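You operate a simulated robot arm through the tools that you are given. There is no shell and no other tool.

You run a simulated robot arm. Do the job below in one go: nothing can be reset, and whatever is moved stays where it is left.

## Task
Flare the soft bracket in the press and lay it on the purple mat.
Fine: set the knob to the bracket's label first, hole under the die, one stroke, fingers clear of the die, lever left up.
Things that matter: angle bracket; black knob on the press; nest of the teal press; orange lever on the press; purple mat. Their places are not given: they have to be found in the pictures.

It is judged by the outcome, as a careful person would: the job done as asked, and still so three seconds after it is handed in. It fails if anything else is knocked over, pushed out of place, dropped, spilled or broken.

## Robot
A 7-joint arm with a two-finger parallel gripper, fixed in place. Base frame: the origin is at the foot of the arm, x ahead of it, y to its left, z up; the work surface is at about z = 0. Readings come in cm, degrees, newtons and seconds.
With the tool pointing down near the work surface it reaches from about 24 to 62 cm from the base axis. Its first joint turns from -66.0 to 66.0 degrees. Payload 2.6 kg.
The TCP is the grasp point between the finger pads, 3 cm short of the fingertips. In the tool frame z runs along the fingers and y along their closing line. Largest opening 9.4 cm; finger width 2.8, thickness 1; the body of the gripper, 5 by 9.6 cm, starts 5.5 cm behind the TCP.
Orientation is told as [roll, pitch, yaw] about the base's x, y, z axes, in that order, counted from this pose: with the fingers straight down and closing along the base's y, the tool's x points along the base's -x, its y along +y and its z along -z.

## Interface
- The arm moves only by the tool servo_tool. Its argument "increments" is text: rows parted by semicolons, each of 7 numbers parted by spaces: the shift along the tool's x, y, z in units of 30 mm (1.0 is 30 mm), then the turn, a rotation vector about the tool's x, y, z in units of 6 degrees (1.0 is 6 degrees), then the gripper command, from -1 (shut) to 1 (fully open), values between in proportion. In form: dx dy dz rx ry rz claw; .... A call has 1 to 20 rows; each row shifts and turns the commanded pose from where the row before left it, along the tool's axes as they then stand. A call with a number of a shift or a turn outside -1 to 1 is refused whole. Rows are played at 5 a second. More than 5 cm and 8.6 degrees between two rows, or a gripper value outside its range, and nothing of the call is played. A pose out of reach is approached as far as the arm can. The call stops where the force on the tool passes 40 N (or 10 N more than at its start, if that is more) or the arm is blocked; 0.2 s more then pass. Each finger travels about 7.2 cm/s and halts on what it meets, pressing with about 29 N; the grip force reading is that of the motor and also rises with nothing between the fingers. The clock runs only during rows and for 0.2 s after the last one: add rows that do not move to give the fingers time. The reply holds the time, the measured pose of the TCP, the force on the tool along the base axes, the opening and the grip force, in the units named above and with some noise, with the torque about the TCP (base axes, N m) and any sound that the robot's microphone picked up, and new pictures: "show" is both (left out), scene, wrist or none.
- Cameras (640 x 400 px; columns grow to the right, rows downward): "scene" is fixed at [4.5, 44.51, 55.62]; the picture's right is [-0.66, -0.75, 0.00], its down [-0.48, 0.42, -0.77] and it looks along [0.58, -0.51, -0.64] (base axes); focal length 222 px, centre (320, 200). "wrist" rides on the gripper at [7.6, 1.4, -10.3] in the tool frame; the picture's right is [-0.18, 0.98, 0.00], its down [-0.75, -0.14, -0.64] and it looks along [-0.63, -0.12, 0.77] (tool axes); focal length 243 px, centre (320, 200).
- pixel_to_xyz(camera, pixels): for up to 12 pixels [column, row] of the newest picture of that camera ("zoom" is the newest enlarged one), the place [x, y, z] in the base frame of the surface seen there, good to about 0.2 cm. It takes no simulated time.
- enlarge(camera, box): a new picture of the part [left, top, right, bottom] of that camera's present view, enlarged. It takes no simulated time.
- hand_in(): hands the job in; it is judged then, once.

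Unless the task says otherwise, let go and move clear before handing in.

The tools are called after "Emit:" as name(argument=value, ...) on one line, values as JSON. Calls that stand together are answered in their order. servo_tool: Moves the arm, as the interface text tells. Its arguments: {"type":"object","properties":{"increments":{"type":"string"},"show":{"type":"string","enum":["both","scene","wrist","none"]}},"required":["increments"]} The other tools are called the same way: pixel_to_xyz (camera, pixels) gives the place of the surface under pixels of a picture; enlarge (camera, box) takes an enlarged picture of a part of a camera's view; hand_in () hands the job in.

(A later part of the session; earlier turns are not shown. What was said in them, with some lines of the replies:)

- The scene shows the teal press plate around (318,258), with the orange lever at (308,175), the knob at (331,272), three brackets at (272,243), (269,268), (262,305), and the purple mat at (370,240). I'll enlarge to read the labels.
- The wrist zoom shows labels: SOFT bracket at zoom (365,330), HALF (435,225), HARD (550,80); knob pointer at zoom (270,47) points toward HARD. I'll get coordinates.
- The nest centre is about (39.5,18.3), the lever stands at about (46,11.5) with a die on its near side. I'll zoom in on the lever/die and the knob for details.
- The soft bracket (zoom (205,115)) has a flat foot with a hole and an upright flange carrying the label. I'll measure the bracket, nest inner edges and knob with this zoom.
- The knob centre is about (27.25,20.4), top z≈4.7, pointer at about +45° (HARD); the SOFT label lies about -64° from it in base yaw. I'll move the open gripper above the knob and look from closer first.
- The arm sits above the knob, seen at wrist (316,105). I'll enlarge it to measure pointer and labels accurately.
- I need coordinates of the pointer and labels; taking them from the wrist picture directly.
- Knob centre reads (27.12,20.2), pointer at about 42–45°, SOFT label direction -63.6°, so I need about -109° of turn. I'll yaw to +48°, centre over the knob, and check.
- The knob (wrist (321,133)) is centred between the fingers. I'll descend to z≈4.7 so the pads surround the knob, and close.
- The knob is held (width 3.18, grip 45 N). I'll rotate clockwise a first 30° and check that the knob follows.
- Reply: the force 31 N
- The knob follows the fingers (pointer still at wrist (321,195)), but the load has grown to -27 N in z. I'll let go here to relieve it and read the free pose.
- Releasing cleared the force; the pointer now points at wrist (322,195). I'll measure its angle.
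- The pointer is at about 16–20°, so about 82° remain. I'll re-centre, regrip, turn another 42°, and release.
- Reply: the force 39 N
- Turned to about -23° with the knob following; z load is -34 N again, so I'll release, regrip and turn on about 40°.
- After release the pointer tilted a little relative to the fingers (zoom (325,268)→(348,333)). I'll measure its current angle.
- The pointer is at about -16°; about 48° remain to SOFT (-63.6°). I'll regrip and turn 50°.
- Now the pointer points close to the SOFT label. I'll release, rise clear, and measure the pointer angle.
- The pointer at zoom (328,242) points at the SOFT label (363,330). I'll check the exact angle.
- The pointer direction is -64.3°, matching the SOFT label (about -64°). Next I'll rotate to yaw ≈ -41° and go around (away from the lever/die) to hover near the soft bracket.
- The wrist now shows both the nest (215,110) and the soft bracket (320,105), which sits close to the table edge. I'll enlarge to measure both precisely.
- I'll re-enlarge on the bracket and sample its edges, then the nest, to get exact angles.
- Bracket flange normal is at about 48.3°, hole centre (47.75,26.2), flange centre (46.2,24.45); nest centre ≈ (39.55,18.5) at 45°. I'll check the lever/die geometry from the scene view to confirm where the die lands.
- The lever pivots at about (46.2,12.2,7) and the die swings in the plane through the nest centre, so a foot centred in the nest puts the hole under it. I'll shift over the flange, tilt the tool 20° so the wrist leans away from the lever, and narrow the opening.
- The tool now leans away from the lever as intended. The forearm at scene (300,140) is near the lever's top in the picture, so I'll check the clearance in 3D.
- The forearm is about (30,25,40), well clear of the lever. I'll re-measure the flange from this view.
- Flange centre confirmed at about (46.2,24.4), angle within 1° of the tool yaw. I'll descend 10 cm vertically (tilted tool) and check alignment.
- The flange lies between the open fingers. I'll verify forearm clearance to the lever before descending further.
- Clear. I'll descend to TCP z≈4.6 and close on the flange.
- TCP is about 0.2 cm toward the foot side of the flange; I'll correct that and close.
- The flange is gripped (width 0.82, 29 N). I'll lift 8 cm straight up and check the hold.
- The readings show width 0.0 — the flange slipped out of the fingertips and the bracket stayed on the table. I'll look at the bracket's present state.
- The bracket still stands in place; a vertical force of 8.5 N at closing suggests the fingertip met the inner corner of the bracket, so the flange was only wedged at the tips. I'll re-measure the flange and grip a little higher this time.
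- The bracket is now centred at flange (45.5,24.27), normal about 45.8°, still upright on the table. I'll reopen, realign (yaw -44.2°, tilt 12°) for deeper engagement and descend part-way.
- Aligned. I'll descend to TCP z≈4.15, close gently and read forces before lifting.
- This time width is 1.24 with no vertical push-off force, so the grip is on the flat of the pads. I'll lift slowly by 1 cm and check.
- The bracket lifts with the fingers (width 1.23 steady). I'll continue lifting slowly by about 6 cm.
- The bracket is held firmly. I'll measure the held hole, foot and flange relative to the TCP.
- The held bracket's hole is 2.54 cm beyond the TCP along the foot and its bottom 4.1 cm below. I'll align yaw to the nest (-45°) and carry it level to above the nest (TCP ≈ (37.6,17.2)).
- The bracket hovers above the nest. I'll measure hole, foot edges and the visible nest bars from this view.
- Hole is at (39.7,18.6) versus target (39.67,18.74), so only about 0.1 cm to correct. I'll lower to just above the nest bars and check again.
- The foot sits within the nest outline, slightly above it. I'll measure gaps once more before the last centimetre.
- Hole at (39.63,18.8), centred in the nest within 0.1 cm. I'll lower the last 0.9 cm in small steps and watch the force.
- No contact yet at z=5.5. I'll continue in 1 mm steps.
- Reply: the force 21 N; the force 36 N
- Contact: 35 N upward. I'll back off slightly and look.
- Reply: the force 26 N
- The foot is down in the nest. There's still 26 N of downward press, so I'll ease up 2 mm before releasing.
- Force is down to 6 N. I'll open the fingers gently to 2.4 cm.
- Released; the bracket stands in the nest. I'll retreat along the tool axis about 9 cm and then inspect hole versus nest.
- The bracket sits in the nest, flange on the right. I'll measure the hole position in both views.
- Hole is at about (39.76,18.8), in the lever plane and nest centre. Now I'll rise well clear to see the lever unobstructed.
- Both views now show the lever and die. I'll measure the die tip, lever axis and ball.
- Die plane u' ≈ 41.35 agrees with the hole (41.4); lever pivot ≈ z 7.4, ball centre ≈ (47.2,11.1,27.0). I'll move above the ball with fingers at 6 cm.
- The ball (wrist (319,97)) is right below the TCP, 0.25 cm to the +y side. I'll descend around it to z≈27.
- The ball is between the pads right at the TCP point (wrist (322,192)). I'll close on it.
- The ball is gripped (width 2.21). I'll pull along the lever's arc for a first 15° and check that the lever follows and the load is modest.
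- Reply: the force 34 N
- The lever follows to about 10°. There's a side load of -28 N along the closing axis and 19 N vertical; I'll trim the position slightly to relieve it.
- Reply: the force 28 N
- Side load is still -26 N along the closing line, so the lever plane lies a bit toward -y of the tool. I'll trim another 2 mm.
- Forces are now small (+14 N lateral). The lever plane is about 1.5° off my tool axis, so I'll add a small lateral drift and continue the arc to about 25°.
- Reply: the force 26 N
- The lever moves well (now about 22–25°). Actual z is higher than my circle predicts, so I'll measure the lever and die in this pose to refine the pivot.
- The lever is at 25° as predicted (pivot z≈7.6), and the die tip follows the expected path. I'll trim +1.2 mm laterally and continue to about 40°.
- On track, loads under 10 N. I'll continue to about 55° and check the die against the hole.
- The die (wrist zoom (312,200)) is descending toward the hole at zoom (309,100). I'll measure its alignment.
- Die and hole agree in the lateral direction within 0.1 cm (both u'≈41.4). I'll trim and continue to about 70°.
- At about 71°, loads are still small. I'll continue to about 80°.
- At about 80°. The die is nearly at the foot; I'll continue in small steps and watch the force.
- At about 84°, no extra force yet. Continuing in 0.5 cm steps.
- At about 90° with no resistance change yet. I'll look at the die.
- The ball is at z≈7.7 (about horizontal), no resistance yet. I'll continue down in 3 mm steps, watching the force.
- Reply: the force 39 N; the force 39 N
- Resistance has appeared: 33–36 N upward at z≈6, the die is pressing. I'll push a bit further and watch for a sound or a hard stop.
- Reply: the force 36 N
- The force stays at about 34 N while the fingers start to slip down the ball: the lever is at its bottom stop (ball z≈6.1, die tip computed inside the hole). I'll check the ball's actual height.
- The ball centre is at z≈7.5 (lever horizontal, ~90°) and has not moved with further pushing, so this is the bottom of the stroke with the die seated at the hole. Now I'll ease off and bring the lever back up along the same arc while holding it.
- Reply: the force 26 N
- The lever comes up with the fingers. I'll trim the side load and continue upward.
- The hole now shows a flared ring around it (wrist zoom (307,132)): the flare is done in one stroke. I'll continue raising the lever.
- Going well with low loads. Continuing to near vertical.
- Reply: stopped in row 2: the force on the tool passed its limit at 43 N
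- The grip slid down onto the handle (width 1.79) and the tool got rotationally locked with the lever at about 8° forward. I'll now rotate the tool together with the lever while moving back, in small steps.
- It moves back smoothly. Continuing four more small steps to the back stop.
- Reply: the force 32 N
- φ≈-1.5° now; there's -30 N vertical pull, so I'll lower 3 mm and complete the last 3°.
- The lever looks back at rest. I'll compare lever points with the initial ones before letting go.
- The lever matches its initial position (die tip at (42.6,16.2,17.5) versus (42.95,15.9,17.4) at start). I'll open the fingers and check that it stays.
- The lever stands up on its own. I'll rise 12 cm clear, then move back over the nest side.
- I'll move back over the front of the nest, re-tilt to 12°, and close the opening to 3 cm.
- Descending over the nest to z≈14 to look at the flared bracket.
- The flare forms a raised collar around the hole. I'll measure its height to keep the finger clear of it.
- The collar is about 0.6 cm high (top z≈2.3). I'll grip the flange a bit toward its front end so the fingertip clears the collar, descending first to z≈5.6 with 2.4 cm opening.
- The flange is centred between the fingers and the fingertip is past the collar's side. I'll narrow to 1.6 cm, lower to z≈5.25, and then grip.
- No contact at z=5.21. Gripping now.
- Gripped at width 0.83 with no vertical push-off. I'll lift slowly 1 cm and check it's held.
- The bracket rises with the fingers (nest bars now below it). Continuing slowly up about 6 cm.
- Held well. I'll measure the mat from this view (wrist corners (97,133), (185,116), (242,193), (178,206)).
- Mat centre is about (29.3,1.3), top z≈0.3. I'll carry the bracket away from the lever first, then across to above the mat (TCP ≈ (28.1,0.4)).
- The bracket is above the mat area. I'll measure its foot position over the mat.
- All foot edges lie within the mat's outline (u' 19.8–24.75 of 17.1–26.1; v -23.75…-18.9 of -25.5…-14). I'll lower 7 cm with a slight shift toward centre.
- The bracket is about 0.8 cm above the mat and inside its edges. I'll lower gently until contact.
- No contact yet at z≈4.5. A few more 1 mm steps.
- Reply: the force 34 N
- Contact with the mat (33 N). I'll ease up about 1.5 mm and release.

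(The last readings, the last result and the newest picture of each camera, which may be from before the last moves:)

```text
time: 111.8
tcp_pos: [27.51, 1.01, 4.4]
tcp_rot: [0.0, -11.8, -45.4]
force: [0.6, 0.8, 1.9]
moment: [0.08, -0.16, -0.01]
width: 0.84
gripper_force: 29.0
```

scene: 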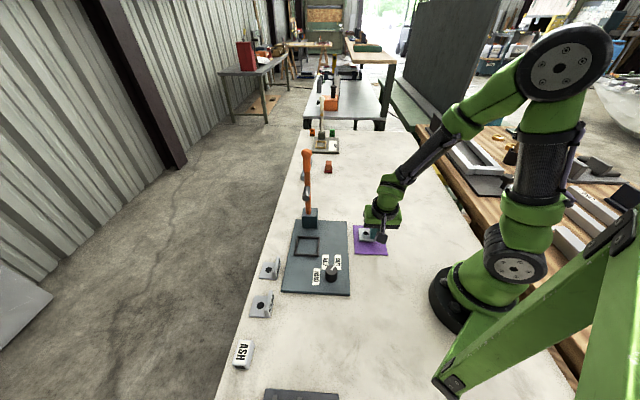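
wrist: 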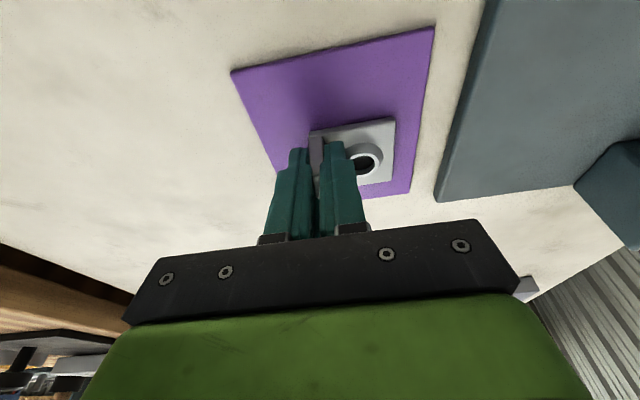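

Force is about 2 N. I'll open to only 1.6 cm (safe next to the collar), then rise along the tool axis.

Emit:
servo_tool(increments="0 0 0 0 0 0 -0.78; 0 0 0 0 0 0 -0.7; 0 0 0 0 0 0 -0.66; 0 0 0 0 0 0 -0.66")

Emit:
enlarge(camera="wrist", box=[250, 60, 420, 220])

```text
time: 112.8
tcp_pos: [27.56, 0.84, 4.42]
tcp_rot: [0.0, -11.9, -45.3]
force: [1.0, -0.4, -0.2]
moment: [0.0, 0.03, 0.02]
width: 1.6
gripper_force: 0.0
```

scene: 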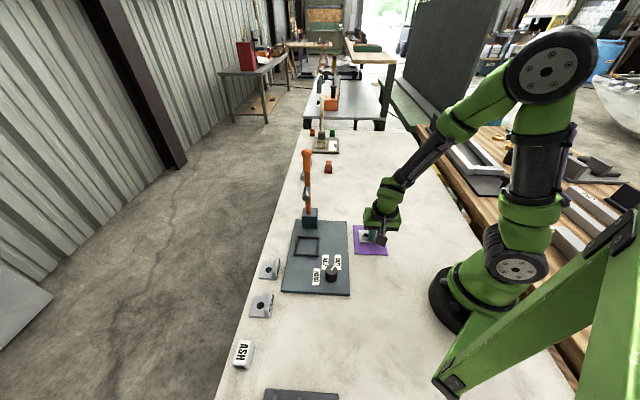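
wrist: 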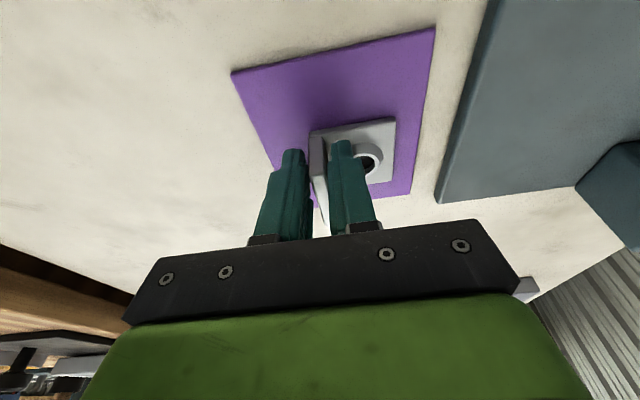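

```text
2.50 times, centred on (335, 140) of wrist
```

zoom: 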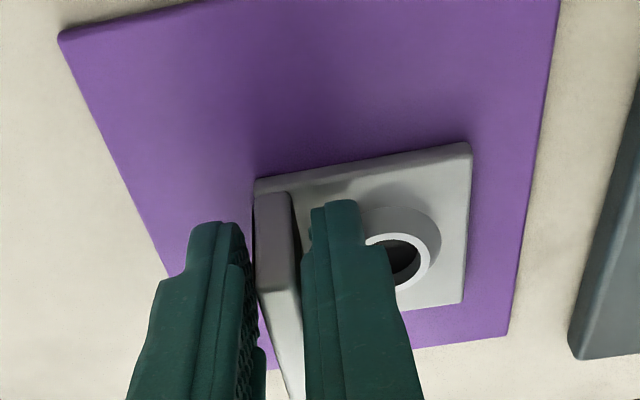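

Released and the bracket rests on the mat. I'll rise slowly, opening a bit more once above the collar.

Emit:
servo_tool(increments="-0.02 0 -0.1 0 0 0 -0.66; -0.03 0 -0.15 0 0 0 -0.6; -0.04 0 -0.2 0 0 0 -0.5; -0.07 0 -0.33 0 0 0 -0.45; -0.1 0 -0.5 0 0 0 -0.36; -0.1 0 -0.6 0 0 0 -0.3; -0.1 0 -0.8 0 0 0 -0.2; -0.1 0 -0.8 0 0 0 0; 0 0 0 0 0 0 0")

Emit:
enlarge(camera="wrist", box=[230, 0, 430, 160])

Emit:
enlarge(camera="scene", box=[270, 140, 410, 310])

```text
time: 114.8
tcp_pos: [27.15, 1.13, 15.16]
tcp_rot: [-0.1, -12.0, -45.4]
force: [0.0, -0.1, -0.5]
moment: [0.03, 0.0, 0.0]
width: 4.7
gripper_force: 0.0
```

scene: 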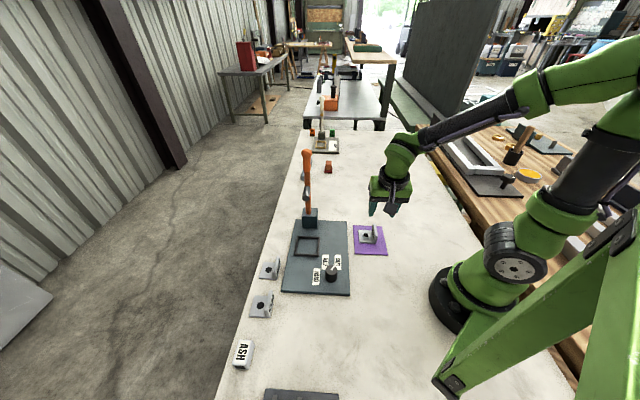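
wrist: 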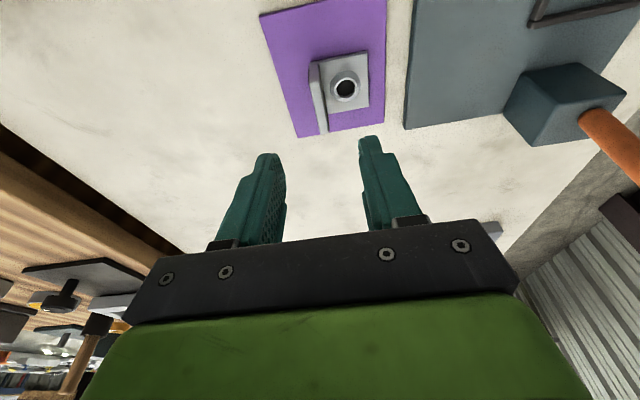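

```text
2.50 times, centred on (330, 80) of wrist
```

zoom: 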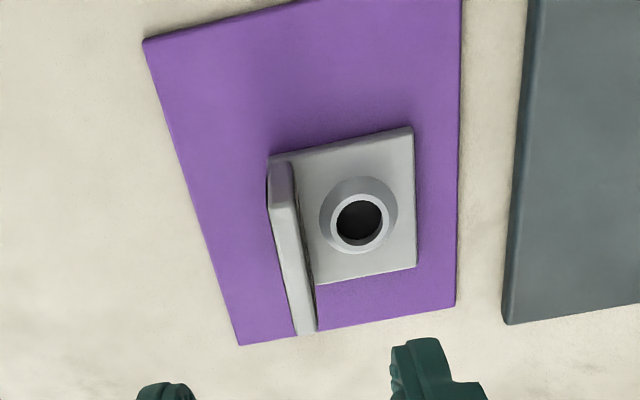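

```text
2.35 times, centred on (340, 225) of scene
```

zoom: 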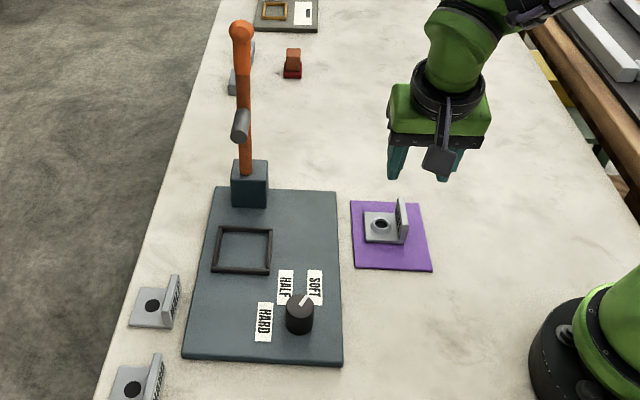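

The flared SOFT bracket rests wholly on the purple mat, the lever is up, the knob points at SOFT, and the other brackets are untouched. I'll rise further clear and take a last look.

Emit:
servo_tool(increments="-0.1 0 -0.8 0 0 0 0; -0.1 0 -0.8 0 0 0 0; -0.1 0 -0.8 0 0 0 0; -0.1 0 -0.8 0 0 0 0; 0 0 0 0 0 0 0; 0 0 0 0 0 0 0; 0 0 0 0 0 0 0; 0 0 0 0 0 0 0; 0 0 0 0 0 0 0")

Emit:
enlarge(camera="scene", box=[240, 140, 400, 330])

```text
time: 116.8
tcp_pos: [26.6, 1.7, 24.77]
tcp_rot: [0.1, -11.9, -45.4]
force: [-0.4, 0.0, -0.1]
moment: [-0.04, -0.01, 0.02]
width: 4.69
gripper_force: 0.0
```

scene: 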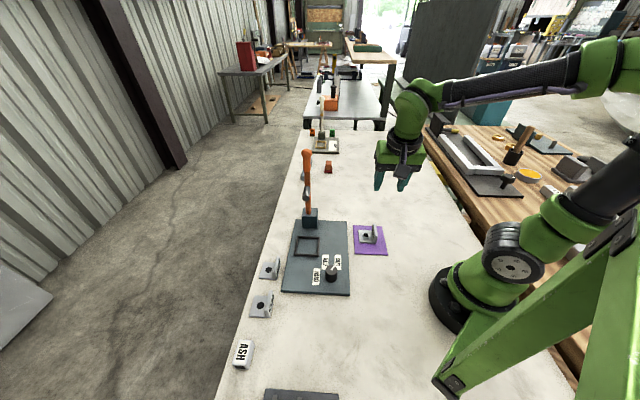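
wrist: 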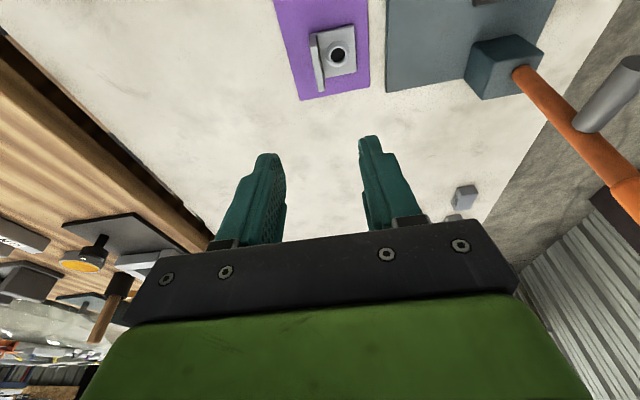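

```text
2.11 times, centred on (320, 235) of scene
```

zoom: 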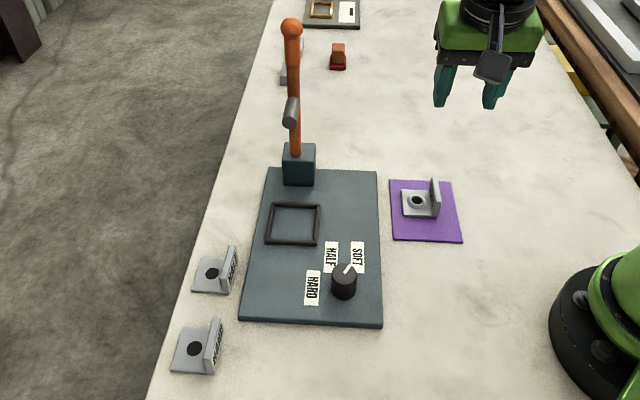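

The last pictures show the flared SOFT bracket still on the purple mat (scene (369,236)). The lever is up (308,165), the knob points at SOFT, and the gripper is open and well clear. I'm handing the job in.

Emit:
hand_in()

```text
The job is handed in.
```

The soft bracket is flared and standing on its flat foot on the purple mat, and I've handed the job in. I don't have the judging result.

- **Knob:** I set it to SOFT before anything else. It measured within about a degree of the label when I let go.
- **Stroke:** I pulled the lever down once to its stop with the hole under the die. The hole came out with a raised, flared collar. The fingers held only the lever's top end, well away from the die.
- **Lever:** I brought it back to its starting position and it stayed up by itself.
- **Other things:** The other two brackets and the rest of the bench looked unmoved in the last pictures.

**First lift:** my first grip on the bracket slipped. It stayed upright on the table and only moved about half a centimetre. The second grip held, and nothing else slipped from the fingers.
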